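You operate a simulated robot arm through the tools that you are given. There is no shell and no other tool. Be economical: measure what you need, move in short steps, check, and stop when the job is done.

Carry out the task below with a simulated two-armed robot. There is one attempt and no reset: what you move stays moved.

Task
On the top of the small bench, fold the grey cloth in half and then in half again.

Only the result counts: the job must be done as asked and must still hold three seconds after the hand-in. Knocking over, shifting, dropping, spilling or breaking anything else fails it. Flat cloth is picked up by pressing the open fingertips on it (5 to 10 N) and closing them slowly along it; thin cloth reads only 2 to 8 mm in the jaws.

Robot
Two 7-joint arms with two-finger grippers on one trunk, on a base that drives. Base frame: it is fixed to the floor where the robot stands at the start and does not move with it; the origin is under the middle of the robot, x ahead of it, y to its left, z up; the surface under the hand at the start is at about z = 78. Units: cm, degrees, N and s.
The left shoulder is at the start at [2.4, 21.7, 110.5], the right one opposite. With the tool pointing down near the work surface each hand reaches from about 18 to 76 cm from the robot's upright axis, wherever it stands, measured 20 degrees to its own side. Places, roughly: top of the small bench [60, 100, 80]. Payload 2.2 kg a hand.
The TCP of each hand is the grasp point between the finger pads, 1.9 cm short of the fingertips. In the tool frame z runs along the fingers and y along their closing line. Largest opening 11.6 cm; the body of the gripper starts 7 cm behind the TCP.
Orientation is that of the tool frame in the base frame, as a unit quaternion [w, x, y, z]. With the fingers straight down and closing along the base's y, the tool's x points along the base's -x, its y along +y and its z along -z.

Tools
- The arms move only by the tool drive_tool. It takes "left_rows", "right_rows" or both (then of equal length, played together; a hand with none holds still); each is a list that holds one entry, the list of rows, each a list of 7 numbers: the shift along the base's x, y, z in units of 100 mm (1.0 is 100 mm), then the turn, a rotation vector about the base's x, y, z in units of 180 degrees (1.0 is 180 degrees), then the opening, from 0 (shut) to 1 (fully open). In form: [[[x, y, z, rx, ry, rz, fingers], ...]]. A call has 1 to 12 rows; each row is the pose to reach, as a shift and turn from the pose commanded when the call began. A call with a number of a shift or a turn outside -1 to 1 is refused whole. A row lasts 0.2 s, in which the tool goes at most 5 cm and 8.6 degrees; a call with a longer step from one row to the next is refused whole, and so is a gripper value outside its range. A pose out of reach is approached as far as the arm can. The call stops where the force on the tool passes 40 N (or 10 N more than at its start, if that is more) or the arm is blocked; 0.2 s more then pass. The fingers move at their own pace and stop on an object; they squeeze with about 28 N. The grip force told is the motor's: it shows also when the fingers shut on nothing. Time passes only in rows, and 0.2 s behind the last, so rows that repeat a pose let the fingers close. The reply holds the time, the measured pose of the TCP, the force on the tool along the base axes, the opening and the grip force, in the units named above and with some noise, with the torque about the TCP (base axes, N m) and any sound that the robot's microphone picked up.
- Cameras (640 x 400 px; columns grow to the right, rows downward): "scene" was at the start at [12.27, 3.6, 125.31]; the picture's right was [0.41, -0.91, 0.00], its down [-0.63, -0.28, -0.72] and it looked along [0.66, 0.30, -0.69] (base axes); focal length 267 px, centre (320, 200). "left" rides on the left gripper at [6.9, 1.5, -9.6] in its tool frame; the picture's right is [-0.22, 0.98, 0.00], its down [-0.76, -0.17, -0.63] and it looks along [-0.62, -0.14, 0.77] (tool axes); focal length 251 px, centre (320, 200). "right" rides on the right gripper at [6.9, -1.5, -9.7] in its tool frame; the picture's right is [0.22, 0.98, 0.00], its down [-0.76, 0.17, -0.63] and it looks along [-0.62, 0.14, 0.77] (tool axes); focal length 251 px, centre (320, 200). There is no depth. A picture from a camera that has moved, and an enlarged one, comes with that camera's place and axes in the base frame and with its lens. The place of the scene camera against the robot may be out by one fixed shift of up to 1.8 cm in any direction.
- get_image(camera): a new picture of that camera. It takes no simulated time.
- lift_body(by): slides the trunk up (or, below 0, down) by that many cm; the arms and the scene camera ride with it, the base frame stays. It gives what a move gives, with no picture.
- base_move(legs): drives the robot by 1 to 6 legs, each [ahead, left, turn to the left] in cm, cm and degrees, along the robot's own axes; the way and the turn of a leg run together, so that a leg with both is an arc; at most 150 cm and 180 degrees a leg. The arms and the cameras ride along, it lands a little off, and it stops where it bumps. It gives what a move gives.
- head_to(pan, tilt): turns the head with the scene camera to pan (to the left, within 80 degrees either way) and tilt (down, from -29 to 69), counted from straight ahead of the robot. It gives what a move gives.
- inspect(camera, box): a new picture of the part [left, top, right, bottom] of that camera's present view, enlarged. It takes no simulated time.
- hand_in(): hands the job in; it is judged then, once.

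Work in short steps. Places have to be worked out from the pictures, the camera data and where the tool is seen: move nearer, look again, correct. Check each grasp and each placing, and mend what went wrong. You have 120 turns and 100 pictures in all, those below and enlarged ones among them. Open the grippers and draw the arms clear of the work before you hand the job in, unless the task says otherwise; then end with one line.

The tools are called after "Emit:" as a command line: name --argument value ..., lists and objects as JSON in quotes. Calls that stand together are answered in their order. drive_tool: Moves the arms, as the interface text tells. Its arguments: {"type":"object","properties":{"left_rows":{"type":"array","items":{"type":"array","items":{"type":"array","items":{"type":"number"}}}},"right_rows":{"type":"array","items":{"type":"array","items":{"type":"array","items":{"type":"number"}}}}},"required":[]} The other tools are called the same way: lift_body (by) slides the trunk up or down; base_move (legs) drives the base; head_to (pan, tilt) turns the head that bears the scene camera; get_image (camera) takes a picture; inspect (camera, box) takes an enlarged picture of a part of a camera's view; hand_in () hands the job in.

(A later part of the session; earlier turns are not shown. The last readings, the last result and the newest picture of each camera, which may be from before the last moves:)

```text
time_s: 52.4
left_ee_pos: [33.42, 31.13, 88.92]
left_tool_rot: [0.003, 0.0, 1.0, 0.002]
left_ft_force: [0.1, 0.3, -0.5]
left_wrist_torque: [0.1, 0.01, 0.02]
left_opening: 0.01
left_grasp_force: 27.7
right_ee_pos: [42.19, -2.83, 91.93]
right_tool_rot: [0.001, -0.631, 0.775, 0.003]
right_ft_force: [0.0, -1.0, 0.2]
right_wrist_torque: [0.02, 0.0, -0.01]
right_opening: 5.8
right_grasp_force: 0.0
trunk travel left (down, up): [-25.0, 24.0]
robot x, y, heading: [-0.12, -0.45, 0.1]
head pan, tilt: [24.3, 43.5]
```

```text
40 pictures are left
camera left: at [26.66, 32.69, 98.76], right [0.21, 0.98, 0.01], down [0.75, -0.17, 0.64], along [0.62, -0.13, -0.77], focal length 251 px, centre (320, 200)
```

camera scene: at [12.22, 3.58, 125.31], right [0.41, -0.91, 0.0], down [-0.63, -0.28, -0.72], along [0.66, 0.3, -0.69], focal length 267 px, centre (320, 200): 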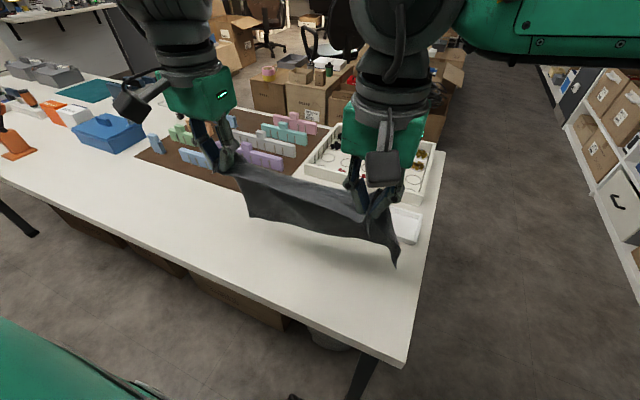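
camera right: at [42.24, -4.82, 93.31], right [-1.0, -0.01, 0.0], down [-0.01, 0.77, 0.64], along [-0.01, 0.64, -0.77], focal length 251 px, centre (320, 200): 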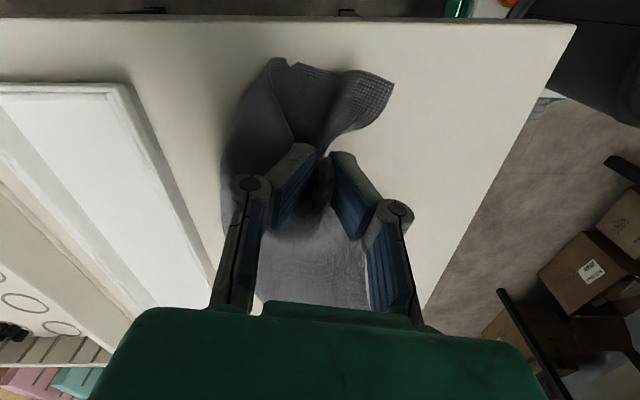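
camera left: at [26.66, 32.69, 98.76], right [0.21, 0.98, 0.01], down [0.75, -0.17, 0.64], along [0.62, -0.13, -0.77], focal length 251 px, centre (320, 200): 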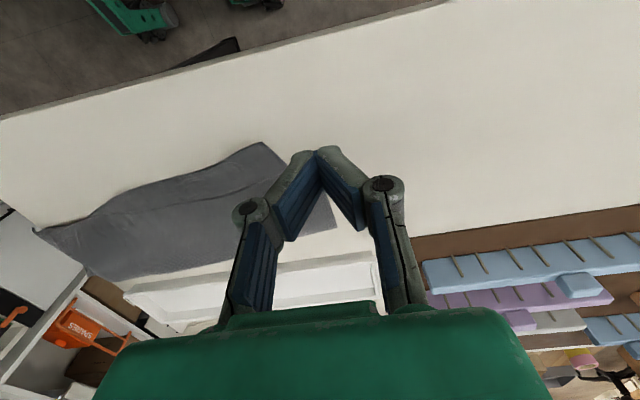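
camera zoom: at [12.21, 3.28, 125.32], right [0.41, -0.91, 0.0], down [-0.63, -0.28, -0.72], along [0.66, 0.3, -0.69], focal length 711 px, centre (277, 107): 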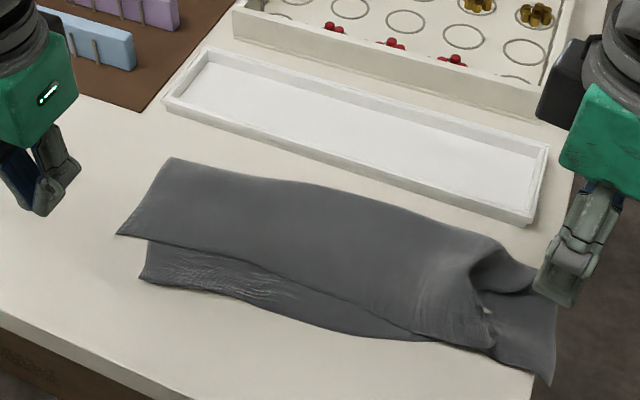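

Both layers are compressed ~4 cm, at opposite ends. The lower layer is exposed alone along the near-left hem (x 35.7–38.4 at y 23), so I'll pinch it there with the left hand and stretch it left. Moving over it.

Emit:
drive_tool --left_rows '[[[0.1, -0.3, 0, 0, 0, 0, 0.2], [0.25, -0.6, -0.2, 0, 0, 0, 0.3], [0.36, -0.83, -0.4, 0, 0, 0, 0.3], [0.36, -0.83, -0.5, 0, 0, 0, 0.3]]]'

Emit:
get_image --camera "left"

```text
time_s: 53.4
left_ee_pos: [37.08, 22.89, 83.99]
left_tool_rot: [0.003, 0.0, 1.0, 0.002]
left_ft_force: [-0.2, 0.5, 0.2]
left_wrist_torque: [0.02, 0.01, -0.03]
left_opening: 3.49
left_grasp_force: 0.0
right_ee_pos: [42.22, -2.68, 91.8]
right_tool_rot: [0.001, -0.632, 0.775, 0.004]
right_ft_force: [0.4, 0.2, 0.6]
right_wrist_torque: [-0.01, 0.02, -0.01]
right_opening: 5.78
right_grasp_force: 0.0
trunk travel left (down, up): [-25.0, 24.0]
robot x, y, heading: [-0.13, 0.02, 0.1]
head pan, tilt: [24.3, 43.5]
```

```text
39 pictures are left
camera left: at [30.28, 24.43, 93.72], right [0.21, 0.98, 0.01], down [0.75, -0.17, 0.64], along [0.62, -0.13, -0.77], focal length 251 px, centre (320, 200)
```

left: 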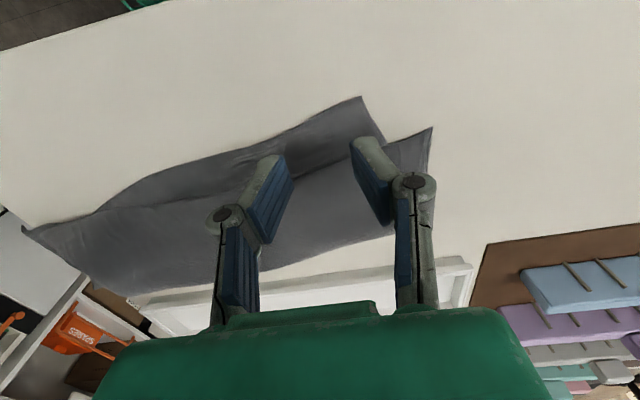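

The exposed strip at y≈23 spans x 36.2–39; I shift 0.5 cm inward and press down.

Emit:
drive_tool --left_rows '[[[0.04, 0.04, -0.2, 0, 0, 0, 0.3], [0.04, 0.04, -0.35, 0, 0, 0, 0.3], [0.04, 0.04, -0.39, 0, 0, 0, 0.3], [0.04, 0.04, -0.41, 0, 0, 0, 0.3], [0.04, 0.04, -0.41, 0, 0, 0, 0.3]]]'

```text
time_s: 54.6
left_ee_pos: [37.6, 23.24, 79.93]
left_tool_rot: [0.003, -0.001, 1.0, 0.003]
left_ft_force: [-0.9, 0.6, 8.8]
left_wrist_torque: [-0.03, 0.05, 0.03]
left_opening: 3.68
left_grasp_force: 0.1
right_ee_pos: [42.15, -2.75, 91.87]
right_tool_rot: [0.001, -0.631, 0.776, 0.004]
right_ft_force: [-0.7, 0.3, 0.3]
right_wrist_torque: [0.04, 0.0, -0.02]
right_opening: 5.81
right_grasp_force: 0.1
trunk travel left (down, up): [-25.0, 24.0]
robot x, y, heading: [0.13, -0.06, -0.0]
head pan, tilt: [24.3, 43.5]
```

9 N; closing slowly with slight extra lowering.

Emit:
drive_tool --left_rows '[[[0, 0, 0, 0, 0, 0, 0.28], [0, 0, 0, 0, 0, 0, 0.24], [0, 0, -0.005, 0, 0, 0, 0.2], [0, 0, -0.01, 0, 0, 0, 0.16], [0, 0, -0.01, 0, 0, 0, 0.12], [0, 0, -0.01, 0, 0, 0, 0.08], [0, 0, -0.01, 0, 0, 0, 0.04], [0, 0, -0.005, 0, 0, 0, 0], [0, 0, -0.005, 0, 0, 0, 0]]]'

Emit:
get_image --camera "left"

```text
time_s: 56.6
left_ee_pos: [37.64, 23.25, 79.93]
left_tool_rot: [0.005, 0.0, 1.0, 0.004]
left_ft_force: [-0.2, 2.7, 36.4]
left_wrist_torque: [0.03, 0.04, 0.0]
left_opening: 0.0
left_grasp_force: 27.7
right_ee_pos: [41.94, -2.86, 91.85]
right_tool_rot: [0.001, -0.631, 0.776, 0.002]
right_ft_force: [0.1, -0.4, -0.1]
right_wrist_torque: [0.0, -0.05, -0.03]
right_opening: 5.81
right_grasp_force: 0.1
trunk travel left (down, up): [-25.0, 24.0]
robot x, y, heading: [-0.54, 0.2, -0.1]
head pan, tilt: [24.3, 43.5]
```

```text
38 pictures are left
camera left: at [30.68, 24.81, 89.75], right [0.21, 0.98, 0.01], down [0.75, -0.17, 0.64], along [0.62, -0.13, -0.77], focal length 251 px, centre (320, 200)
```

left: 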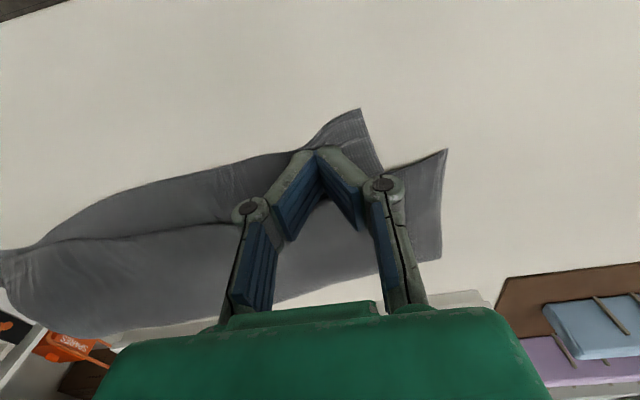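

It slipped shut, but the fingertips press firmly, so I can drag the layer by friction. First pin the exposed lower layer at the right end with the right hand (fingers shut).

Emit:
drive_tool --left_rows '[[[0, 0, 0.01, 0, 0, 0, 0], [0, 0, 0.01, 0, 0, 0, 0], [0, 0, 0.01, 0, 0, 0, 0], [0, 0, 0.01, 0, 0, 0, 0]]]' --right_rows '[[[0.1, 0, -0.3, 0, 0, 0, 0], [0.15, 0, -0.6, 0, 0, 0, 0], [0.15, 0, -0.9, 0, 0, 0, 0], [0.15, 0, -1.0, 0, 0, 0, 0]]]'

Emit:
drive_tool --right_rows '[[[0, 0, -0.1, 0, 0, 0, 0], [0, 0, -0.16, 0, 0, 0, 0], [0, 0, -0.19, 0, 0, 0, 0], [0, 0, -0.21, 0, 0, 0, 0]]]'

```text
time_s: 57.6
left_ee_pos: [37.65, 23.35, 80.05]
left_tool_rot: [0.003, 0.001, 1.0, 0.002]
left_ft_force: [0.0, 0.8, 26.5]
left_wrist_torque: [-0.04, 0.02, 0.02]
left_opening: 0.01
left_grasp_force: 28.4
right_ee_pos: [43.56, -2.94, 81.78]
right_tool_rot: [0.001, -0.63, 0.776, 0.003]
right_ft_force: [-0.1, 0.1, 0.0]
right_wrist_torque: [0.02, 0.02, -0.01]
right_opening: 0.0
right_grasp_force: 28.2
right hand out of reach, approached as far as the arm can: row 2
trunk travel left (down, up): [-25.0, 24.0]
robot x, y, heading: [0.35, -0.57, 0.1]
head pan, tilt: [24.3, 43.5]
```

```text
time_s: 58.6
left_ee_pos: [37.42, 23.32, 80.07]
left_tool_rot: [0.002, 0.0, 1.0, 0.004]
left_ft_force: [1.4, 0.9, 6.2]
left_wrist_torque: [0.01, -0.02, 0.05]
left_opening: 0.02
left_grasp_force: 28.0
right_ee_pos: [43.73, -2.74, 80.04]
right_tool_rot: [0.004, -0.631, 0.776, 0.004]
right_ft_force: [-2.8, -5.7, 35.2]
right_wrist_torque: [-0.14, 0.14, 0.01]
right_opening: 0.01
right_grasp_force: 28.0
trunk travel left (down, up): [-25.0, 24.0]
robot x, y, heading: [-0.15, -0.28, 0.3]
head pan, tilt: [24.3, 43.5]
```

Right pins firmly; left at 6 N. I ease the right slightly, add a little left pressure, and drag the left +y by 3.5 cm.

Emit:
drive_tool --left_rows '[[[0, 0, -0.006, 0, 0, 0, 0], [0.01, 0.05, -0.006, 0, 0, 0, 0], [0.02, 0.1, -0.006, 0, 0, 0, 0], [0.03, 0.15, -0.006, 0, 0, 0, 0], [0.04, 0.2, -0.006, 0, 0, 0, 0], [0.05, 0.25, -0.006, 0, 0, 0, 0], [0.06, 0.3, -0.006, 0, 0, 0, 0], [0.07, 0.35, -0.006, 0, 0, 0, 0]]]' --right_rows '[[[0, 0, 0.005, 0, 0, 0, 0], [0, 0, 0.005, 0, 0, 0, 0], [0, 0, 0.005, 0, 0, 0, 0], [0, 0, 0.005, 0, 0, 0, 0], [0, 0, 0.005, 0, 0, 0, 0], [0, 0, 0.005, 0, 0, 0, 0], [0, 0, 0.005, 0, 0, 0, 0], [0, 0, 0.005, 0, 0, 0, 0]]]'

Emit:
get_image --camera "left"

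Emit:
inspect --camera "scene" --box '[240, 160, 432, 310]'

```text
time_s: 60.4
left_ee_pos: [38.14, 26.66, 80.09]
left_tool_rot: [0.004, -0.001, 1.0, 0.002]
left_ft_force: [-0.5, -9.2, 13.1]
left_wrist_torque: [-0.18, 0.04, 0.01]
left_opening: 0.01
left_grasp_force: 28.1
right_ee_pos: [43.58, -2.7, 80.04]
right_tool_rot: [0.005, -0.631, 0.776, 0.004]
right_ft_force: [2.4, 4.4, 39.3]
right_wrist_torque: [0.01, 0.04, -0.12]
right_opening: 0.0
right_grasp_force: 28.7
trunk travel left (down, up): [-25.0, 24.0]
robot x, y, heading: [0.22, 0.01, 0.3]
head pan, tilt: [24.3, 43.5]
```

```text
37 pictures are left
camera left: at [31.28, 28.29, 89.77], right [0.22, 0.98, 0.01], down [0.75, -0.17, 0.64], along [0.62, -0.13, -0.77], focal length 251 px, centre (320, 200)
```

left: 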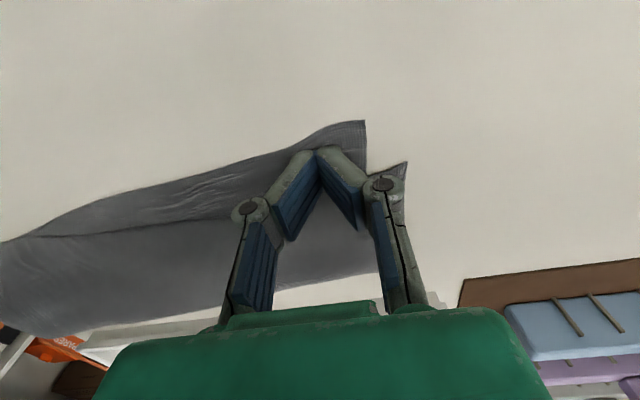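

```text
2.67 times, centred on (336, 235) of scene
camera zoom: at [11.79, 3.21, 125.41], right [0.41, -0.91, 0.0], down [-0.63, -0.28, -0.73], along [0.66, 0.3, -0.69], focal length 711 px, centre (277, 107)
```

zoom: 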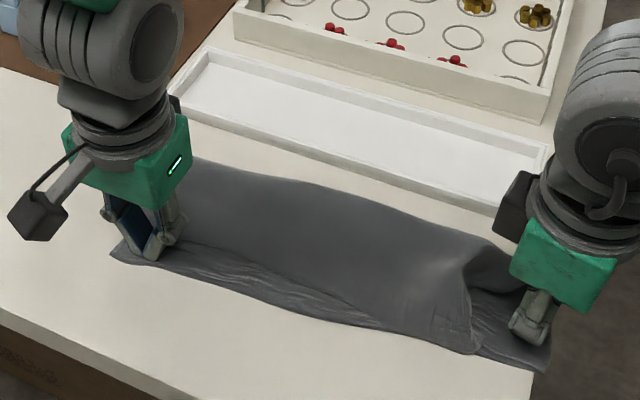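

Dragging works well: lower-left corner is now (36.4, 29.4), near the top one (38.5, 31.1). With the left still pinning, I lift the right and set it lightly on the top layer near its right corner (42, 2.3).

Emit:
drive_tool --right_rows '[[[0, 0, 0.15, 0, 0, 0, 0], [0, 0, 0.35, 0, 0, 0, 0], [-0.1, 0.25, 0.35, 0, 0, 0, 0], [-0.16, 0.5, 0.3, 0, 0, 0, 0], [-0.16, 0.5, 0.15, 0, 0, 0, 0], [-0.16, 0.5, 0.07, 0, 0, 0, 0], [-0.16, 0.5, 0.04, 0, 0, 0, 0]]]'

Emit:
get_image --camera "right"

```text
time_s: 62.0
left_ee_pos: [38.22, 26.68, 79.91]
left_tool_rot: [0.004, 0.0, 1.0, 0.003]
left_ft_force: [-0.1, 3.1, 36.6]
left_wrist_torque: [-0.02, 0.1, 0.0]
left_opening: 0.0
left_grasp_force: 28.1
right_ee_pos: [41.97, 2.14, 80.22]
right_tool_rot: [0.002, -0.631, 0.776, 0.003]
right_ft_force: [0.0, 0.2, 2.8]
right_wrist_torque: [-0.02, -0.01, 0.03]
right_opening: 0.0
right_grasp_force: 28.6
trunk travel left (down, up): [-25.0, 24.0]
robot x, y, heading: [0.29, 0.16, -0.2]
head pan, tilt: [24.3, 43.5]
```

```text
35 pictures are left
camera right: at [42.08, -5.04, 89.75], right [-1.0, -0.01, 0.0], down [-0.01, 0.77, 0.64], along [-0.01, 0.64, -0.77], focal length 251 px, centre (320, 200)
```

right: 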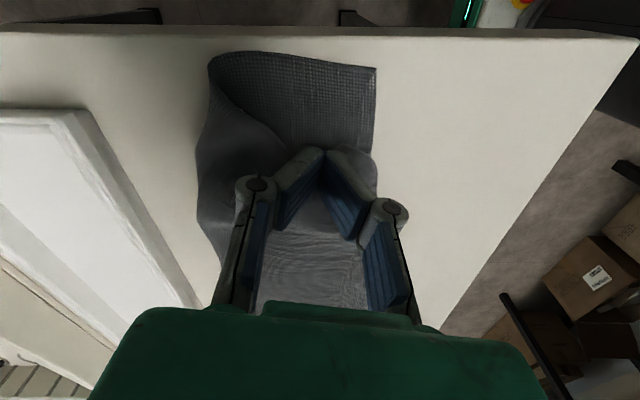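

Contact at 3 N near the top layer's edge. I press a bit and drag -y by 4 cm.

Emit:
drive_tool --right_rows '[[[0, 0, -0.008, 0, 0, 0, 0], [0, -0.05, -0.01, 0, 0, 0, 0], [0, -0.1, -0.01, 0, 0, 0, 0], [-0.01, -0.15, -0.01, 0, 0, 0, 0], [-0.01, -0.2, -0.01, 0, 0, 0, 0], [-0.02, -0.25, -0.01, 0, 0, 0, 0], [-0.02, -0.3, -0.01, 0, 0, 0, 0], [-0.02, -0.35, -0.01, 0, 0, 0, 0], [-0.02, -0.4, -0.01, 0, 0, 0, 0]]]'

Emit:
get_image --camera "right"

```text
time_s: 64.0
left_ee_pos: [38.3, 26.78, 80.0]
left_tool_rot: [0.004, 0.0, 1.0, 0.002]
left_ft_force: [4.9, -5.2, 36.7]
left_wrist_torque: [-0.19, 0.05, 0.02]
left_opening: 0.02
left_grasp_force: 28.0
right_ee_pos: [41.79, -1.7, 80.13]
right_tool_rot: [0.002, -0.631, 0.775, 0.004]
right_ft_force: [0.5, 8.6, 18.8]
right_wrist_torque: [0.32, -0.04, 0.03]
right_opening: 0.02
right_grasp_force: 27.6
trunk travel left (down, up): [-25.0, 24.0]
robot x, y, heading: [0.14, -0.27, 0.2]
head pan, tilt: [24.3, 43.5]
```

```text
34 pictures are left
camera right: at [41.85, -8.9, 89.68], right [-1.0, -0.01, 0.0], down [-0.01, 0.77, 0.64], along [-0.01, 0.64, -0.77], focal length 251 px, centre (320, 200)
```

right: 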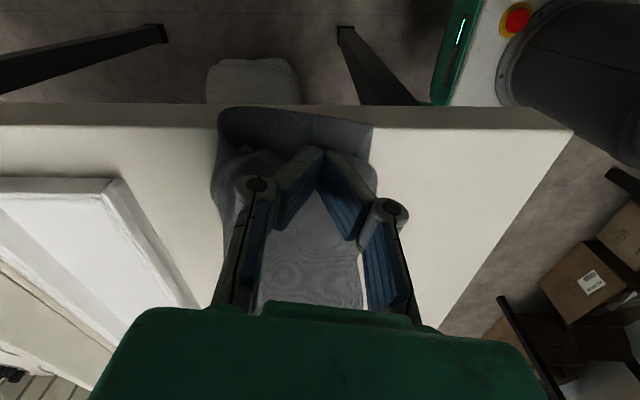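

Both ends are now nearer, and the end reaches the table edge. I lift the right hand away and view.

Emit:
drive_tool --right_rows '[[[0, 0, 0.1, 0, 0, 0, 0], [0, 0, 0.4, 0, 0, 0, 0], [0, -0.2, 0.8, 0, 0, 0, 0], [0, -0.4, 1.0, 0, 0, 0, 0]]]'

Emit:
get_image --camera "right"

Emit:
inspect --camera "scene" --box '[240, 160, 432, 310]'

```text
time_s: 65.0
left_ee_pos: [38.2, 26.68, 79.91]
left_tool_rot: [0.004, -0.001, 1.0, 0.005]
left_ft_force: [1.1, 6.9, 41.0]
left_wrist_torque: [0.05, 0.03, 0.02]
left_opening: 0.03
left_grasp_force: 27.7
right_ee_pos: [41.77, -6.08, 90.14]
right_tool_rot: [0.002, -0.632, 0.775, 0.005]
right_ft_force: [-0.4, -0.5, 0.1]
right_wrist_torque: [0.04, 0.0, 0.03]
right_opening: 0.05
right_grasp_force: 28.0
trunk travel left (down, up): [-25.0, 24.0]
robot x, y, heading: [0.11, -0.43, 0.1]
head pan, tilt: [24.3, 43.5]
```

```text
33 pictures are left
camera right: at [41.95, -13.18, 99.61], right [-1.0, -0.01, 0.0], down [-0.01, 0.77, 0.64], along [-0.01, 0.64, -0.77], focal length 251 px, centre (320, 200)
```

right: 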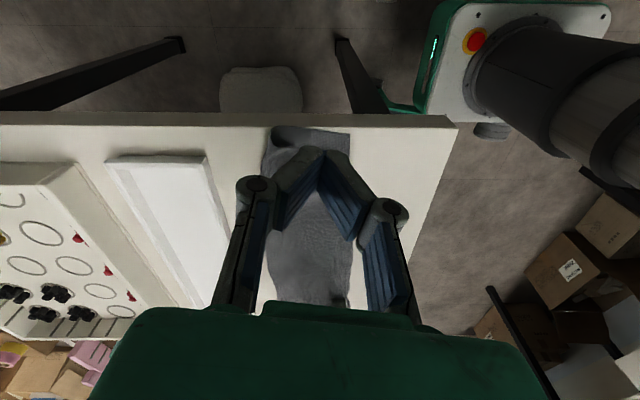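

```text
2.67 times, centred on (336, 235) of scene
camera zoom: at [11.98, 3.0, 125.37], right [0.41, -0.91, 0.0], down [-0.63, -0.28, -0.72], along [0.66, 0.3, -0.69], focal length 711 px, centre (277, 107)
```

zoom: 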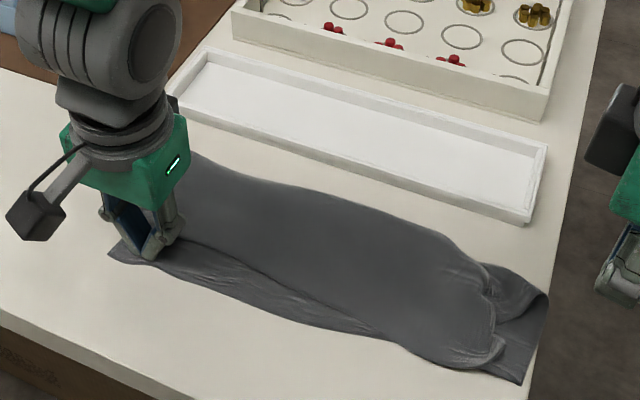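

Result: hems nearly coincide, top layer's right end ~2.5 cm short; good enough. For the second fold the left hand will take the right end (fingers closing along x) and carry it over to the left end while leaning outward. I park the right hand aside and raise the left.

Emit:
drive_tool --left_rows '[[[0, 0, 0.1, 0, 0, 0, 0], [0, 0, 0.4, 0, 0, 0, 0], [0, -0.2, 0.8, 0, 0, 0, 0.1], [0, -0.5, 1.0, 0, 0, 0, 0.3]]]' --right_rows '[[[0, -0.3, 0.2, 0, 0, 0, 0], [0, -0.6, 0.4, 0, 0, 0, 0], [0, -0.9, 0.6, 0, 0, 0, 0], [-0.2, -1.0, 0.7, 0, 0, 0, 0]]]'

Emit:
drive_tool --left_rows '[[[0, 0, 0.1, 0, 0, -0.045, 0.3], [0, -0.1, 0.1, 0, 0, -0.09, 0.3], [0.05, -0.2, 0.1, 0, 0, -0.135, 0.3], [0.1, -0.3, 0.1, 0, 0, -0.18, 0.3], [0.15, -0.4, 0.1, 0, 0, -0.225, 0.3], [0.2, -0.5, 0.1, 0, 0, -0.27, 0.3], [0.25, -0.6, 0.1, 0, 0, -0.315, 0.3], [0.3, -0.7, 0.1, 0, 0, -0.36, 0.3], [0.35, -0.8, 0.1, 0, 0, -0.405, 0.3], [0.4, -0.9, 0.1, 0, 0, -0.45, 0.3], [0.45, -1.0, 0.1, 0, 0, -0.48, 0.3]]]'

Emit:
inspect --camera "scene" --box '[200, 130, 440, 330]'

```text
time_s: 66.0
left_ee_pos: [38.3, 21.37, 89.94]
left_tool_rot: [0.003, 0.0, 1.0, 0.004]
left_ft_force: [0.1, -0.5, 1.0]
left_wrist_torque: [0.01, -0.01, -0.02]
left_opening: 3.46
left_grasp_force: 0.0
right_ee_pos: [38.98, -17.08, 97.1]
right_tool_rot: [0.0, -0.624, 0.781, 0.008]
right_ft_force: [-0.1, 0.2, -0.2]
right_wrist_torque: [0.03, 0.0, -0.03]
right_opening: 0.0
right_grasp_force: 27.7
right hand out of reach, approached as far as the arm can: row 2, 3, 4
trunk travel left (down, up): [-25.0, 24.0]
robot x, y, heading: [-0.04, 0.0, 0.1]
head pan, tilt: [24.3, 43.5]
```

```text
time_s: 68.4
left_ee_pos: [42.91, 11.68, 90.84]
left_tool_rot: [0.003, 0.685, 0.728, 0.0]
left_ft_force: [0.3, -0.9, 1.3]
left_wrist_torque: [0.02, -0.03, -0.02]
left_opening: 3.48
left_grasp_force: 0.0
right_ee_pos: [39.16, -16.78, 97.1]
right_tool_rot: [-0.001, -0.623, 0.782, 0.007]
right_ft_force: [1.0, -0.6, -0.5]
right_wrist_torque: [0.01, 0.03, 0.03]
right_opening: 0.0
right_grasp_force: 27.5
trunk travel left (down, up): [-25.0, 24.0]
robot x, y, heading: [0.41, 0.29, -0.2]
head pan, tilt: [24.3, 43.5]
```

```text
2.00 times, centred on (320, 230) of scene
camera zoom: at [12.31, 3.21, 125.31], right [0.41, -0.91, 0.0], down [-0.63, -0.28, -0.72], along [0.66, 0.3, -0.69], focal length 533 px, centre (320, 140)
```

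zoom: 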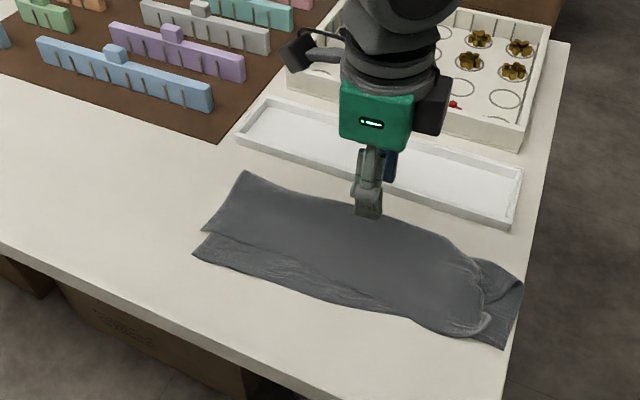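

The strip spans y −2.8…29, x 38–48, and the left hand has yaw −86°. I bring it over (43, 0.8) near the right end.

Emit:
drive_tool --left_rows '[[[0, -0.4, 0, 0, 0, 0, 0.35], [0, -0.8, 0, 0, 0, 0, 0.35], [0, -1.0, -0.2, 0, 0, 0, 0.35], [0, -1.0, -0.5, 0, 0, 0, 0.35], [0, -1.0, -0.5, 0, 0, 0, 0.35]]]'

Emit:
get_image --camera "left"

```text
time_s: 69.6
left_ee_pos: [42.82, 1.63, 85.9]
left_tool_rot: [0.005, 0.685, 0.729, 0.0]
left_ft_force: [-0.2, -0.1, 0.8]
left_wrist_torque: [0.0, 0.01, 0.0]
left_opening: 4.07
left_grasp_force: 0.0
right_ee_pos: [39.0, -16.66, 97.13]
right_tool_rot: [-0.001, -0.623, 0.782, 0.006]
right_ft_force: [-0.4, 0.7, -0.8]
right_wrist_torque: [0.02, -0.03, -0.01]
right_opening: 0.01
right_grasp_force: 28.0
trunk travel left (down, up): [-25.0, 24.0]
robot x, y, heading: [-0.01, 0.1, 0.2]
head pan, tilt: [24.3, 43.5]
```

```text
30 pictures are left
camera left: at [43.99, 8.89, 95.65], right [0.99, -0.15, 0.01], down [-0.12, -0.76, 0.64], along [-0.09, -0.63, -0.77], focal length 251 px, centre (320, 200)
```

left: 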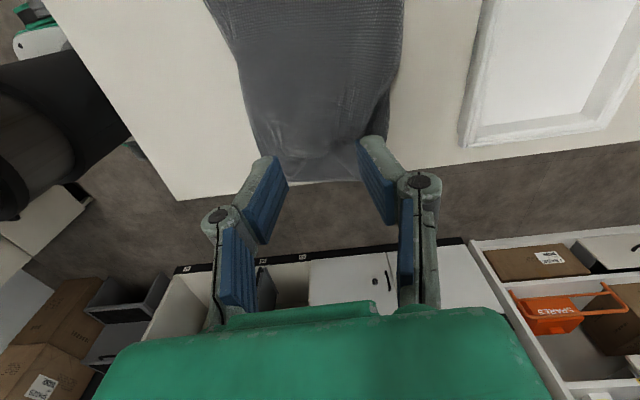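

End edge at y≈−3, top layer's edge at about y 0. I go down to press at (42.5, 1.0).

Emit:
drive_tool --left_rows '[[[-0.03, -0.06, -0.3, 0, 0, 0, 0.35], [-0.03, -0.06, -0.52, 0, 0, 0, 0.35], [-0.03, -0.06, -0.57, 0, 0, 0, 0.35], [-0.03, -0.06, -0.585, 0, 0, 0, 0.35], [-0.03, -0.06, -0.585, 0, 0, 0, 0.35]]]'

```text
time_s: 70.8
left_ee_pos: [42.43, 1.27, 79.99]
left_tool_rot: [0.004, 0.685, 0.729, 0.0]
left_ft_force: [-0.3, 0.2, 9.4]
left_wrist_torque: [-0.04, -0.06, 0.01]
left_opening: 3.98
left_grasp_force: 4.7
right_ee_pos: [39.14, -16.76, 97.35]
right_tool_rot: [0.0, -0.624, 0.782, 0.007]
right_ft_force: [0.4, 0.3, 0.2]
right_wrist_torque: [-0.02, -0.01, -0.01]
right_opening: 0.0
right_grasp_force: 28.2
trunk travel left (down, up): [-25.0, 24.0]
robot x, y, heading: [-0.08, -0.28, 0.1]
head pan, tilt: [24.3, 43.5]
```

9 N; closing slowly.

Emit:
drive_tool --left_rows '[[[0, 0, 0, 0, 0, 0, 0.31], [0, 0, 0, 0, 0, 0, 0.27], [0, 0, -0.005, 0, 0, 0, 0.23], [0, 0, -0.005, 0, 0, 0, 0.19], [0, 0, -0.005, 0, 0, 0, 0.15], [0, 0, -0.005, 0, 0, 0, 0.11], [0, 0, -0.005, 0, 0, 0, 0.07], [0, 0, 0, 0, 0, 0, 0.03], [0, 0, 0, 0, 0, 0, 0], [0, 0, 0, 0, 0, 0, 0]]]'

Emit:
get_image --camera "left"

```text
time_s: 72.4
left_ee_pos: [42.57, 1.13, 80.37]
left_tool_rot: [0.007, 0.683, 0.73, -0.001]
left_ft_force: [-1.1, -1.4, 23.8]
left_wrist_torque: [-0.19, 0.32, 0.05]
left_opening: 0.44
left_grasp_force: 27.7
right_ee_pos: [38.87, -16.74, 97.36]
right_tool_rot: [0.0, -0.624, 0.782, 0.006]
right_ft_force: [0.3, -0.5, 0.7]
right_wrist_torque: [0.0, -0.03, 0.0]
right_opening: 0.0
right_grasp_force: 28.5
trunk travel left (down, up): [-25.0, 24.0]
robot x, y, heading: [0.0, -0.15, -0.1]
head pan, tilt: [24.3, 43.5]
stopped in row 8 (left hand): the force on the tool passed its limit at 43 N (the readings are from after the stop); the commanded pose is now the measured one
```

```text
29 pictures are left
camera left: at [43.58, 8.29, 90.11], right [0.99, -0.15, 0.01], down [-0.12, -0.76, 0.64], along [-0.09, -0.63, -0.77], focal length 251 px, centre (320, 200)
```

left: 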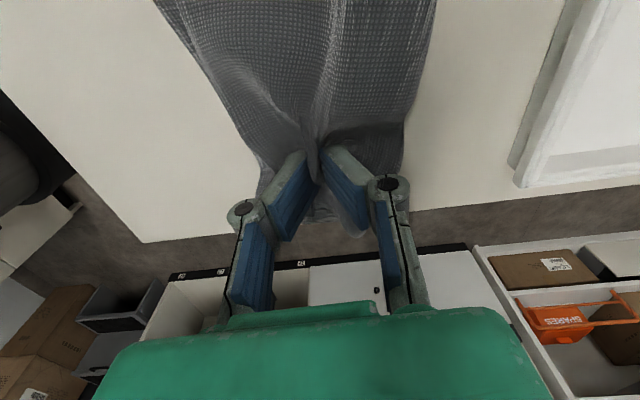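

A grip of 4.4 mm at 28 N. I lift 5 cm, moving slightly left, and check that both layers come.

Emit:
drive_tool --left_rows '[[[0, 0, 0.1, 0, 0, 0, 0], [0, 0.05, 0.25, 0, 0, 0, 0], [0, 0.1, 0.4, 0, 0, 0, 0], [0, 0.15, 0.55, 0, 0, 0, 0]]]'

Emit:
inspect --camera "scene" --box '[240, 160, 432, 310]'

```text
time_s: 73.4
left_ee_pos: [42.36, 2.62, 85.74]
left_tool_rot: [0.005, 0.684, 0.729, 0.001]
left_ft_force: [-0.3, 0.0, 0.8]
left_wrist_torque: [-0.04, -0.05, 0.01]
left_opening: 0.38
left_grasp_force: 27.5
right_ee_pos: [38.78, -16.68, 97.34]
right_tool_rot: [-0.001, -0.624, 0.782, 0.006]
right_ft_force: [0.1, 0.0, -1.1]
right_wrist_torque: [0.01, 0.01, -0.03]
right_opening: 0.02
right_grasp_force: 28.4
trunk travel left (down, up): [-25.0, 24.0]
robot x, y, heading: [-0.07, -0.11, -0.2]
head pan, tilt: [24.3, 43.5]
```

```text
2.67 times, centred on (336, 235) of scene
camera zoom: at [12.23, 3.15, 125.32], right [0.41, -0.91, 0.0], down [-0.63, -0.28, -0.72], along [0.66, 0.3, -0.69], focal length 711 px, centre (277, 107)
```

zoom: 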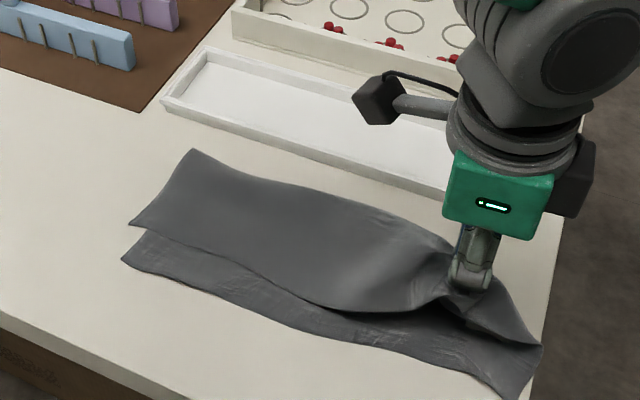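

Only the top layer is held — useful: I pull it out to the right to align it with the lower layer's end, lay it down and release.

Emit:
drive_tool --left_rows '[[[-0.03, -0.15, -0.1, 0, 0, 0, 0], [-0.06, -0.3, -0.25, 0, 0, 0, 0], [-0.1, -0.42, -0.4, 0, 0, 0, 0], [-0.1, -0.46, -0.52, 0, 0, 0, 0], [-0.1, -0.46, -0.55, 0, 0, 0, 0]]]'

Emit:
inspect --camera "scene" --box '[240, 160, 432, 310]'

```text
time_s: 74.6
left_ee_pos: [42.26, -1.66, 81.01]
left_tool_rot: [0.015, 0.673, 0.74, -0.012]
left_ft_force: [0.3, -0.3, 2.3]
left_wrist_torque: [0.01, -0.04, -0.03]
left_opening: 0.38
left_grasp_force: 27.9
right_ee_pos: [38.94, -16.63, 97.3]
right_tool_rot: [0.0, -0.623, 0.782, 0.006]
right_ft_force: [0.2, 0.3, 0.0]
right_wrist_torque: [-0.04, -0.03, 0.01]
right_opening: 0.0
right_grasp_force: 28.5
trunk travel left (down, up): [-25.0, 24.0]
robot x, y, heading: [-0.14, 0.25, 0.2]
head pan, tilt: [24.3, 43.5]
```

```text
2.67 times, centred on (336, 235) of scene
camera zoom: at [12.26, 3.08, 125.33], right [0.41, -0.91, 0.0], down [-0.63, -0.28, -0.72], along [0.66, 0.3, -0.69], focal length 711 px, centre (277, 107)
```

zoom: 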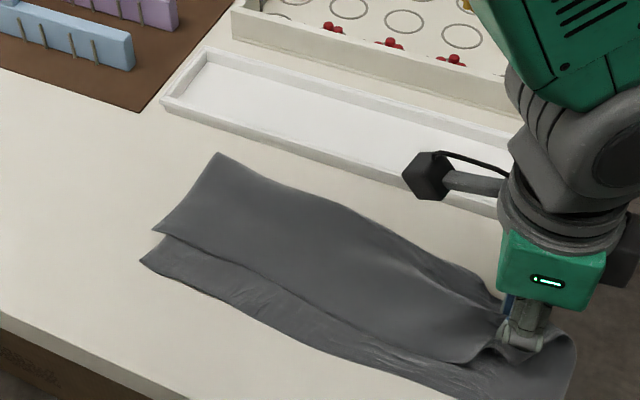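

The whole piece slid a little right along with it. I release here and look.

Emit:
drive_tool --left_rows '[[[0, 0, -0.05, 0, 0, 0, 0], [0, 0, -0.07, 0, 0, 0, 0.1], [0, 0, -0.06, 0, 0, 0, 0.25], [0, 0, -0.05, 0, 0, 0, 0.4], [0, 0, 0.1, 0, 0, 0, 0.45], [0, 0, 0.5, 0, 0, 0, 0.45], [0, 0.2, 0.9, 0, 0, 0, 0.45], [0, 0.6, 1.0, 0, 0, 0, 0.45]]]'

Emit:
get_image --camera "left"

Emit:
inspect --camera "scene" --box '[240, 160, 432, 310]'

```text
time_s: 76.4
left_ee_pos: [41.31, 4.49, 90.13]
left_tool_rot: [0.005, 0.685, 0.728, -0.002]
left_ft_force: [0.2, 0.3, 0.2]
left_wrist_torque: [0.02, -0.02, 0.01]
left_opening: 5.23
left_grasp_force: 0.1
right_ee_pos: [38.92, -16.41, 97.3]
right_tool_rot: [-0.001, -0.624, 0.782, 0.005]
right_ft_force: [-0.4, 0.3, 0.4]
right_wrist_torque: [-0.04, -0.02, -0.02]
right_opening: 0.01
right_grasp_force: 28.2
trunk travel left (down, up): [-25.0, 24.0]
robot x, y, heading: [-0.45, 0.07, -0.0]
head pan, tilt: [24.3, 43.5]
```

```text
26 pictures are left
camera left: at [42.51, 11.57, 99.92], right [0.99, -0.15, 0.01], down [-0.12, -0.76, 0.64], along [-0.09, -0.63, -0.77], focal length 251 px, centre (320, 200)
```

left: 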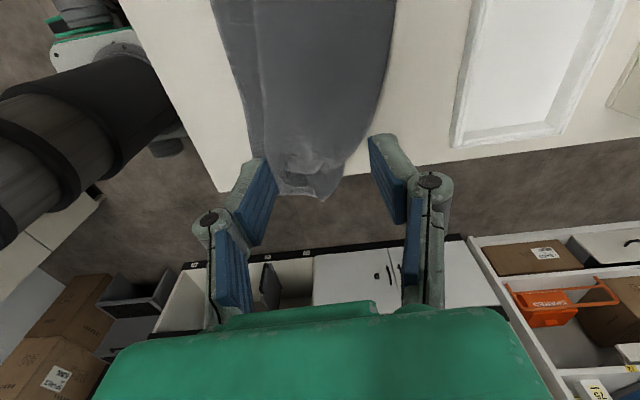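

```text
2.67 times, centred on (336, 235) of scene
camera zoom: at [12.33, 3.41, 125.3], right [0.41, -0.91, 0.0], down [-0.63, -0.28, -0.72], along [0.66, 0.3, -0.69], focal length 711 px, centre (277, 107)
```

zoom: 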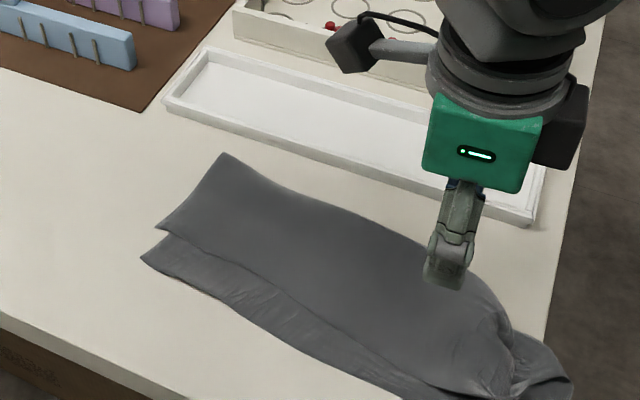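

The ends now match better. For the second fold I grip the right end again with the left hand, at about (39.8, −1.2), with a wider opening and firmer press to catch both layers.

Emit:
drive_tool --left_rows '[[[-0.1, -0.3, 0, 0, 0, 0, 0.45], [-0.16, -0.57, -0.2, 0, 0, 0, 0.45], [-0.16, -0.57, -0.6, 0, 0, 0, 0.45], [-0.16, -0.57, -0.9, 0, 0, 0, 0.45], [-0.16, -0.57, -0.99, 0, 0, 0, 0.45]]]'

Emit:
drive_tool --left_rows '[[[0, 0, -0.02, 0, 0, 0, 0.45], [0, 0, -0.035, 0, 0, 0, 0.45], [0, 0, -0.035, 0, 0, 0, 0.45]]]'

```text
time_s: 77.6
left_ee_pos: [41.11, -1.31, 81.47]
left_tool_rot: [0.018, 0.668, 0.744, -0.016]
left_ft_force: [0.6, -0.7, -0.2]
left_wrist_torque: [0.0, -0.01, -0.03]
left_opening: 5.23
left_grasp_force: 0.1
right_ee_pos: [38.98, -16.77, 97.23]
right_tool_rot: [0.0, -0.624, 0.782, 0.007]
right_ft_force: [0.1, 0.2, 0.2]
right_wrist_torque: [0.01, -0.02, 0.0]
right_opening: 0.0
right_grasp_force: 28.1
trunk travel left (down, up): [-25.0, 24.0]
robot x, y, heading: [-0.01, -0.19, 0.1]
head pan, tilt: [24.3, 43.5]
```

```text
time_s: 78.4
left_ee_pos: [41.02, -1.23, 80.87]
left_tool_rot: [0.016, 0.669, 0.743, -0.015]
left_ft_force: [0.0, 0.6, 0.5]
left_wrist_torque: [0.02, 0.0, 0.03]
left_opening: 5.25
left_grasp_force: 0.1
right_ee_pos: [38.84, -16.66, 97.41]
right_tool_rot: [0.0, -0.624, 0.781, 0.006]
right_ft_force: [0.3, 0.3, -0.4]
right_wrist_torque: [-0.01, -0.01, -0.01]
right_opening: 0.0
right_grasp_force: 28.2
trunk travel left (down, up): [-25.0, 24.0]
robot x, y, heading: [0.18, -0.21, 0.1]
head pan, tilt: [24.3, 43.5]
```

The left arm is near a limit here (lagging in x and orientation). I relax its yaw by about 20° and retry the position.

Emit:
drive_tool --left_rows '[[[0, 0.0, 0.1, 0, 0, 0.04, 0.45], [0, 0.0, 0.1, 0, 0, 0.08, 0.45], [0, 0, 0.1, 0, 0, 0.12, 0.45], [-0.06, 0, 0.05, 0, 0, 0.12, 0.45], [-0.06, 0, 0.0, 0, 0, 0.12, 0.45]]]'

Emit:
get_image --camera "left"

```text
time_s: 79.6
left_ee_pos: [40.22, -1.25, 80.9]
left_tool_rot: [0.013, 0.518, 0.855, -0.016]
left_ft_force: [0.0, 0.1, -0.5]
left_wrist_torque: [0.01, 0.03, 0.02]
left_opening: 5.24
left_grasp_force: 0.0
right_ee_pos: [39.01, -16.64, 97.33]
right_tool_rot: [0.0, -0.624, 0.782, 0.006]
right_ft_force: [-0.3, -0.2, -0.1]
right_wrist_torque: [-0.01, 0.03, 0.0]
right_opening: 0.01
right_grasp_force: 27.9
trunk travel left (down, up): [-25.0, 24.0]
robot x, y, heading: [-0.15, 0.14, -0.0]
head pan, tilt: [24.3, 43.5]
```

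```text
24 pictures are left
camera left: at [38.45, 6.06, 90.33], right [0.97, 0.26, -0.01], down [0.2, -0.72, 0.66], along [0.17, -0.64, -0.75], focal length 251 px, centre (320, 200)
```

left: 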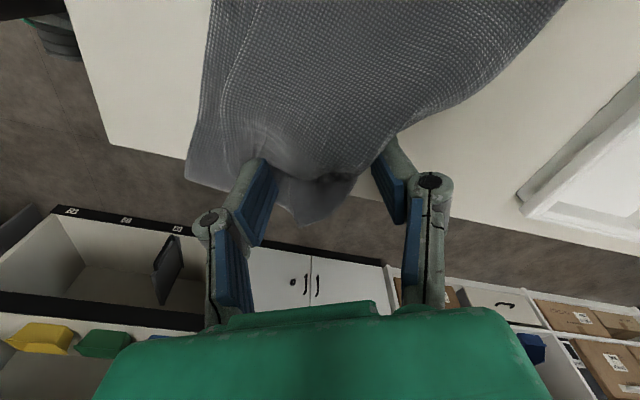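

The end overhangs the table edge (y≈−3) by ~2 cm. I shift to (39.4, 0) and press.

Emit:
drive_tool --left_rows '[[[-0.08, 0.12, 0, 0, 0, 0, 0.45], [-0.08, 0.12, -0.06, 0, 0, 0, 0.45], [-0.08, 0.12, -0.1, 0, 0, 0, 0.45], [-0.08, 0.12, -0.12, 0, 0, 0, 0.45], [-0.08, 0.12, -0.12, 0, 0, 0, 0.45]]]'

```text
time_s: 80.8
left_ee_pos: [39.65, -0.26, 80.07]
left_tool_rot: [0.018, 0.519, 0.855, -0.015]
left_ft_force: [0.6, -1.1, 22.7]
left_wrist_torque: [0.19, -0.02, -0.03]
left_opening: 5.26
left_grasp_force: 6.3
right_ee_pos: [38.78, -16.62, 97.37]
right_tool_rot: [0.0, -0.624, 0.782, 0.008]
right_ft_force: [-0.2, 0.0, 0.3]
right_wrist_torque: [0.02, 0.02, 0.01]
right_opening: 0.0
right_grasp_force: 28.0
trunk travel left (down, up): [-25.0, 24.0]
robot x, y, heading: [0.2, -0.39, -0.1]
head pan, tilt: [24.3, 43.5]
```

23 N pressed; I close slowly, easing up slightly as the tips lengthen.

Emit:
drive_tool --left_rows '[[[0, 0, 0.005, 0, 0, 0, 0.4], [0, 0, 0.005, 0, 0, 0, 0.35], [0, 0, 0.005, 0, 0, 0, 0.3], [0, 0, 0.005, 0, 0, 0, 0.25], [0, 0, 0.01, 0, 0, 0, 0.2], [0, 0, 0.01, 0, 0, 0, 0.15], [0, 0, 0.01, 0, 0, 0, 0.1], [0, 0, 0.015, 0, 0, 0, 0.05], [0, 0, 0.02, 0, 0, 0, 0], [0, 0, 0.02, 0, 0, 0, 0], [0, 0, 0.02, 0, 0, 0, 0]]]'

Emit:
drive_tool --left_rows '[[[0, 0, 0.1, 0, 0, 0, 0], [0, 0.05, 0.25, 0, 0, 0, 0], [0, 0.1, 0.4, 0, 0, 0, 0], [0, 0.15, 0.55, 0, 0, 0, 0]]]'

Emit:
inspect --camera "scene" --box '[240, 180, 448, 340]'

```text
time_s: 81.9
left_ee_pos: [39.51, 0.05, 80.19]
left_tool_rot: [0.018, 0.515, 0.857, -0.015]
left_ft_force: [-0.3, -0.4, 36.0]
left_wrist_torque: [0.07, 0.33, 0.0]
left_opening: 0.78
left_grasp_force: 28.3
right_ee_pos: [38.48, -16.67, 97.51]
right_tool_rot: [0.001, -0.624, 0.781, 0.004]
right_ft_force: [-0.6, 0.0, 0.2]
right_wrist_torque: [-0.03, -0.07, -0.01]
right_opening: 0.0
right_grasp_force: 28.2
trunk travel left (down, up): [-25.0, 24.0]
robot x, y, heading: [0.28, 0.25, 0.1]
head pan, tilt: [24.3, 43.5]
stopped in row 5 (left hand): the force on the tool passed its limit at 49 N (the readings are from after the stop); the commanded pose is now the measured one
```

```text
time_s: 82.9
left_ee_pos: [39.4, 1.51, 85.2]
left_tool_rot: [0.014, 0.518, 0.855, -0.013]
left_ft_force: [0.6, 0.7, -0.1]
left_wrist_torque: [-0.03, -0.02, 0.02]
left_opening: 0.66
left_grasp_force: 27.5
right_ee_pos: [38.78, -16.46, 97.37]
right_tool_rot: [0.001, -0.623, 0.782, 0.005]
right_ft_force: [0.9, -0.2, 0.0]
right_wrist_torque: [0.02, 0.04, 0.0]
right_opening: 0.03
right_grasp_force: 28.1
trunk travel left (down, up): [-25.0, 24.0]
robot x, y, heading: [-0.46, -0.17, 0.2]
head pan, tilt: [24.3, 43.5]
```

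```text
2.50 times, centred on (344, 260) of scene
camera zoom: at [12.23, 3.16, 125.32], right [0.41, -0.91, 0.0], down [-0.63, -0.28, -0.72], along [0.66, 0.3, -0.69], focal length 666 px, centre (260, 50)
```

zoom: 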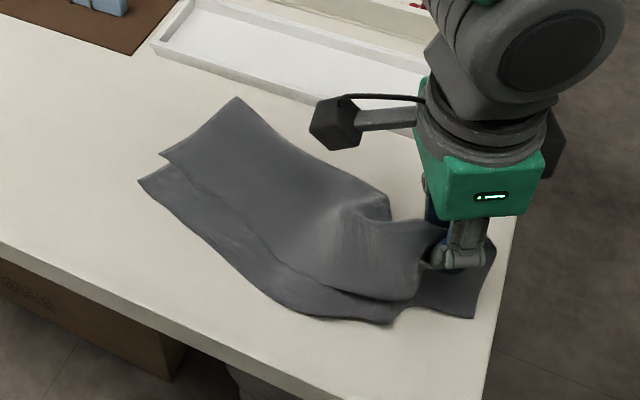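

Both layers are held (6.6 mm). The strip runs from the left end centre (44, 24.5) to here. I arc the end up and over, leaning the hand so the flap keeps pointing outward.

Emit:
drive_tool --left_rows '[[[0.02, 0.1, 0.15, -0.03, 0, 0, 0], [0.04, 0.2, 0.3, -0.065, 0, 0, 0], [0.06, 0.35, 0.42, -0.1, 0, 0, 0], [0.08, 0.5, 0.52, -0.135, 0, 0, 0], [0.11, 0.65, 0.6, -0.17, 0, 0, 0], [0.14, 0.8, 0.65, -0.21, 0, 0, 0], [0.17, 0.95, 0.68, -0.25, 0, 0, 0]]]'

Emit:
get_image --camera "scene"

```text
time_s: 84.5
left_ee_pos: [41.13, 11.45, 91.92]
left_tool_rot: [0.212, 0.473, 0.784, -0.341]
left_ft_force: [0.9, -1.2, 0.1]
left_wrist_torque: [0.01, -0.06, 0.05]
left_opening: 0.69
left_grasp_force: 27.6
right_ee_pos: [38.76, -16.16, 97.41]
right_tool_rot: [0.0, -0.624, 0.782, 0.004]
right_ft_force: [0.4, 0.4, 1.1]
right_wrist_torque: [-0.03, 0.01, -0.02]
right_opening: 0.01
right_grasp_force: 28.4
trunk travel left (down, up): [-25.0, 24.0]
robot x, y, heading: [0.24, -0.22, 0.3]
head pan, tilt: [24.3, 43.5]
```

```text
22 pictures are left
camera scene: at [12.28, 3.76, 125.3], right [0.41, -0.91, 0.0], down [-0.63, -0.29, -0.72], along [0.66, 0.3, -0.69], focal length 267 px, centre (320, 200)
```

scene: 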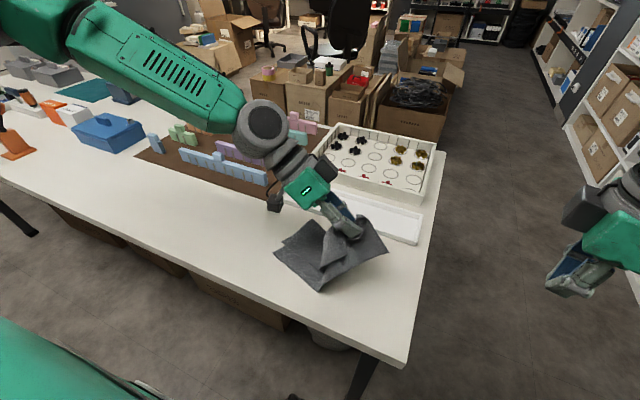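

It folds nicely. I continue to about (43.3, 20.8), reducing the tilt to 30° so that the wrist camera clears the table, and descend to just above the cloth.

Emit:
drive_tool --left_rows '[[[0.04, 0.15, 0.0, 0, 0, 0, 0], [0.08, 0.3, -0.05, 0.0, 0, 0, 0], [0.12, 0.48, -0.15, 0.02, 0, 0, 0], [0.15, 0.65, -0.3, 0.04, 0, 0, 0], [0.18, 0.8, -0.5, 0.06, 0, 0, 0], [0.2, 0.9, -0.7, 0.08, 0, 0, 0], [0.2, 0.95, -0.88, 0.08, 0, 0, 0]]]'

Emit:
inspect --camera "scene" --box '[240, 180, 432, 320]'

Emit:
get_image --camera "left"

```text
time_s: 86.1
left_ee_pos: [43.16, 20.89, 83.1]
left_tool_rot: [0.15, 0.496, 0.821, -0.239]
left_ft_force: [-1.3, -0.8, -0.1]
left_wrist_torque: [-0.02, -0.05, -0.01]
left_opening: 0.67
left_grasp_force: 27.7
right_ee_pos: [38.7, -16.39, 97.43]
right_tool_rot: [-0.002, -0.624, 0.782, 0.005]
right_ft_force: [0.2, -0.7, 0.1]
right_wrist_torque: [-0.03, 0.02, -0.02]
right_opening: 0.0
right_grasp_force: 28.1
trunk travel left (down, up): [-25.0, 24.0]
robot x, y, heading: [-0.02, -0.06, -0.1]
head pan, tilt: [24.3, 43.5]
```

```text
2.86 times, centred on (336, 250) of scene
camera zoom: at [12.33, 3.45, 125.3], right [0.41, -0.91, 0.0], down [-0.63, -0.28, -0.72], along [0.66, 0.3, -0.69], focal length 762 px, centre (274, 57)
```

zoom: 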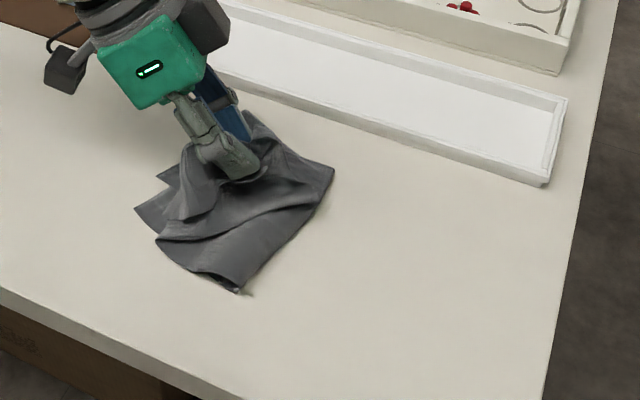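

```text
20 pictures are left
camera left: at [41.29, 31.87, 87.69], right [0.97, 0.22, -0.13], down [0.2, -0.29, 0.94], along [0.17, -0.93, -0.32], focal length 251 px, centre (320, 200)
```

left: 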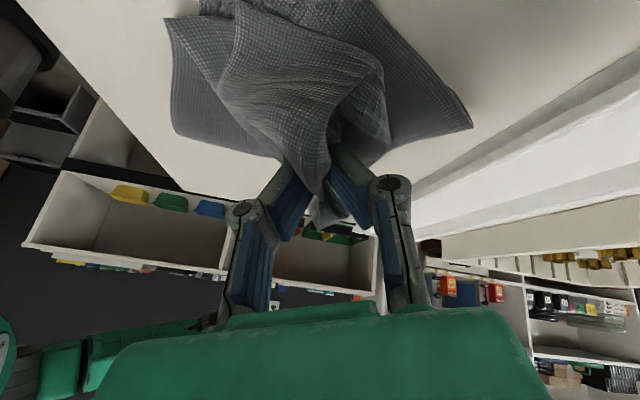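

The crease sits too far left (y≈15; it should be ≈10). I swing the end back right and lower to let the lower half lie down, then return left at low height.

Emit:
drive_tool --left_rows '[[[0, -0.2, 0.3, 0, 0, 0, 0], [-0.04, -0.5, 0.55, -0.03, 0, 0, 0], [-0.08, -0.8, 0.55, -0.05, 0, 0, 0], [-0.12, -1.0, 0.45, -0.05, 0, 0, 0], [-0.13, -1.0, 0.3, -0.05, 0, 0, 0], [-0.13, -1.0, 0.15, -0.05, 0, 0, 0]]]'

Emit:
drive_tool --left_rows '[[[0, -0.2, -0.02, 0, 0, 0, 0], [-0.02, -0.35, -0.1, 0, 0, 0, 0], [-0.02, -0.35, -0.15, 0, 0, 0, 0]]]'

Emit:
inspect --camera "scene" --box '[240, 180, 432, 320]'

```text
time_s: 87.5
left_ee_pos: [41.76, 10.74, 84.81]
left_tool_rot: [0.189, 0.482, 0.801, -0.302]
left_ft_force: [-0.1, -0.3, -0.5]
left_wrist_torque: [0.03, -0.03, 0.01]
left_opening: 0.67
left_grasp_force: 28.6
right_ee_pos: [38.93, -16.42, 97.42]
right_tool_rot: [-0.001, -0.623, 0.782, 0.005]
right_ft_force: [-0.4, -0.7, -0.1]
right_wrist_torque: [-0.03, 0.01, 0.02]
right_opening: 0.02
right_grasp_force: 27.7
trunk travel left (down, up): [-25.0, 24.0]
robot x, y, heading: [0.32, 0.14, -0.0]
head pan, tilt: [24.3, 43.5]
```

```text
time_s: 88.3
left_ee_pos: [41.57, 7.23, 83.23]
left_tool_rot: [0.189, 0.483, 0.8, -0.302]
left_ft_force: [0.0, 0.3, 0.1]
left_wrist_torque: [0.07, 0.0, 0.02]
left_opening: 0.66
left_grasp_force: 27.8
right_ee_pos: [38.77, -16.59, 97.36]
right_tool_rot: [0.0, -0.623, 0.782, 0.006]
right_ft_force: [-0.3, -0.9, 0.4]
right_wrist_torque: [0.02, -0.02, 0.0]
right_opening: 0.02
right_grasp_force: 27.8
trunk travel left (down, up): [-25.0, 24.0]
robot x, y, heading: [0.13, -0.19, 0.2]
head pan, tilt: [24.3, 43.5]
```

```text
2.86 times, centred on (336, 250) of scene
camera zoom: at [12.31, 3.31, 125.31], right [0.41, -0.91, 0.0], down [-0.63, -0.28, -0.72], along [0.66, 0.3, -0.69], focal length 762 px, centre (274, 57)
```

zoom: 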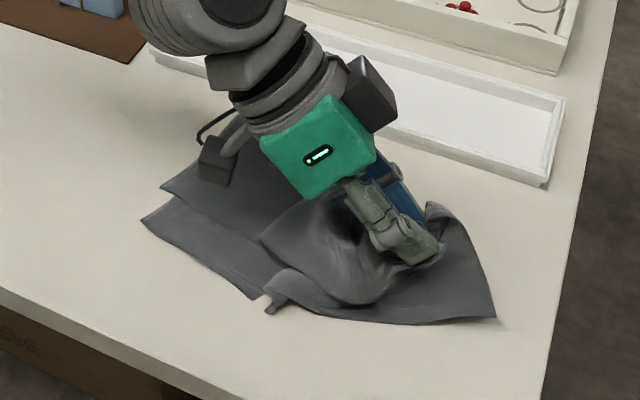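

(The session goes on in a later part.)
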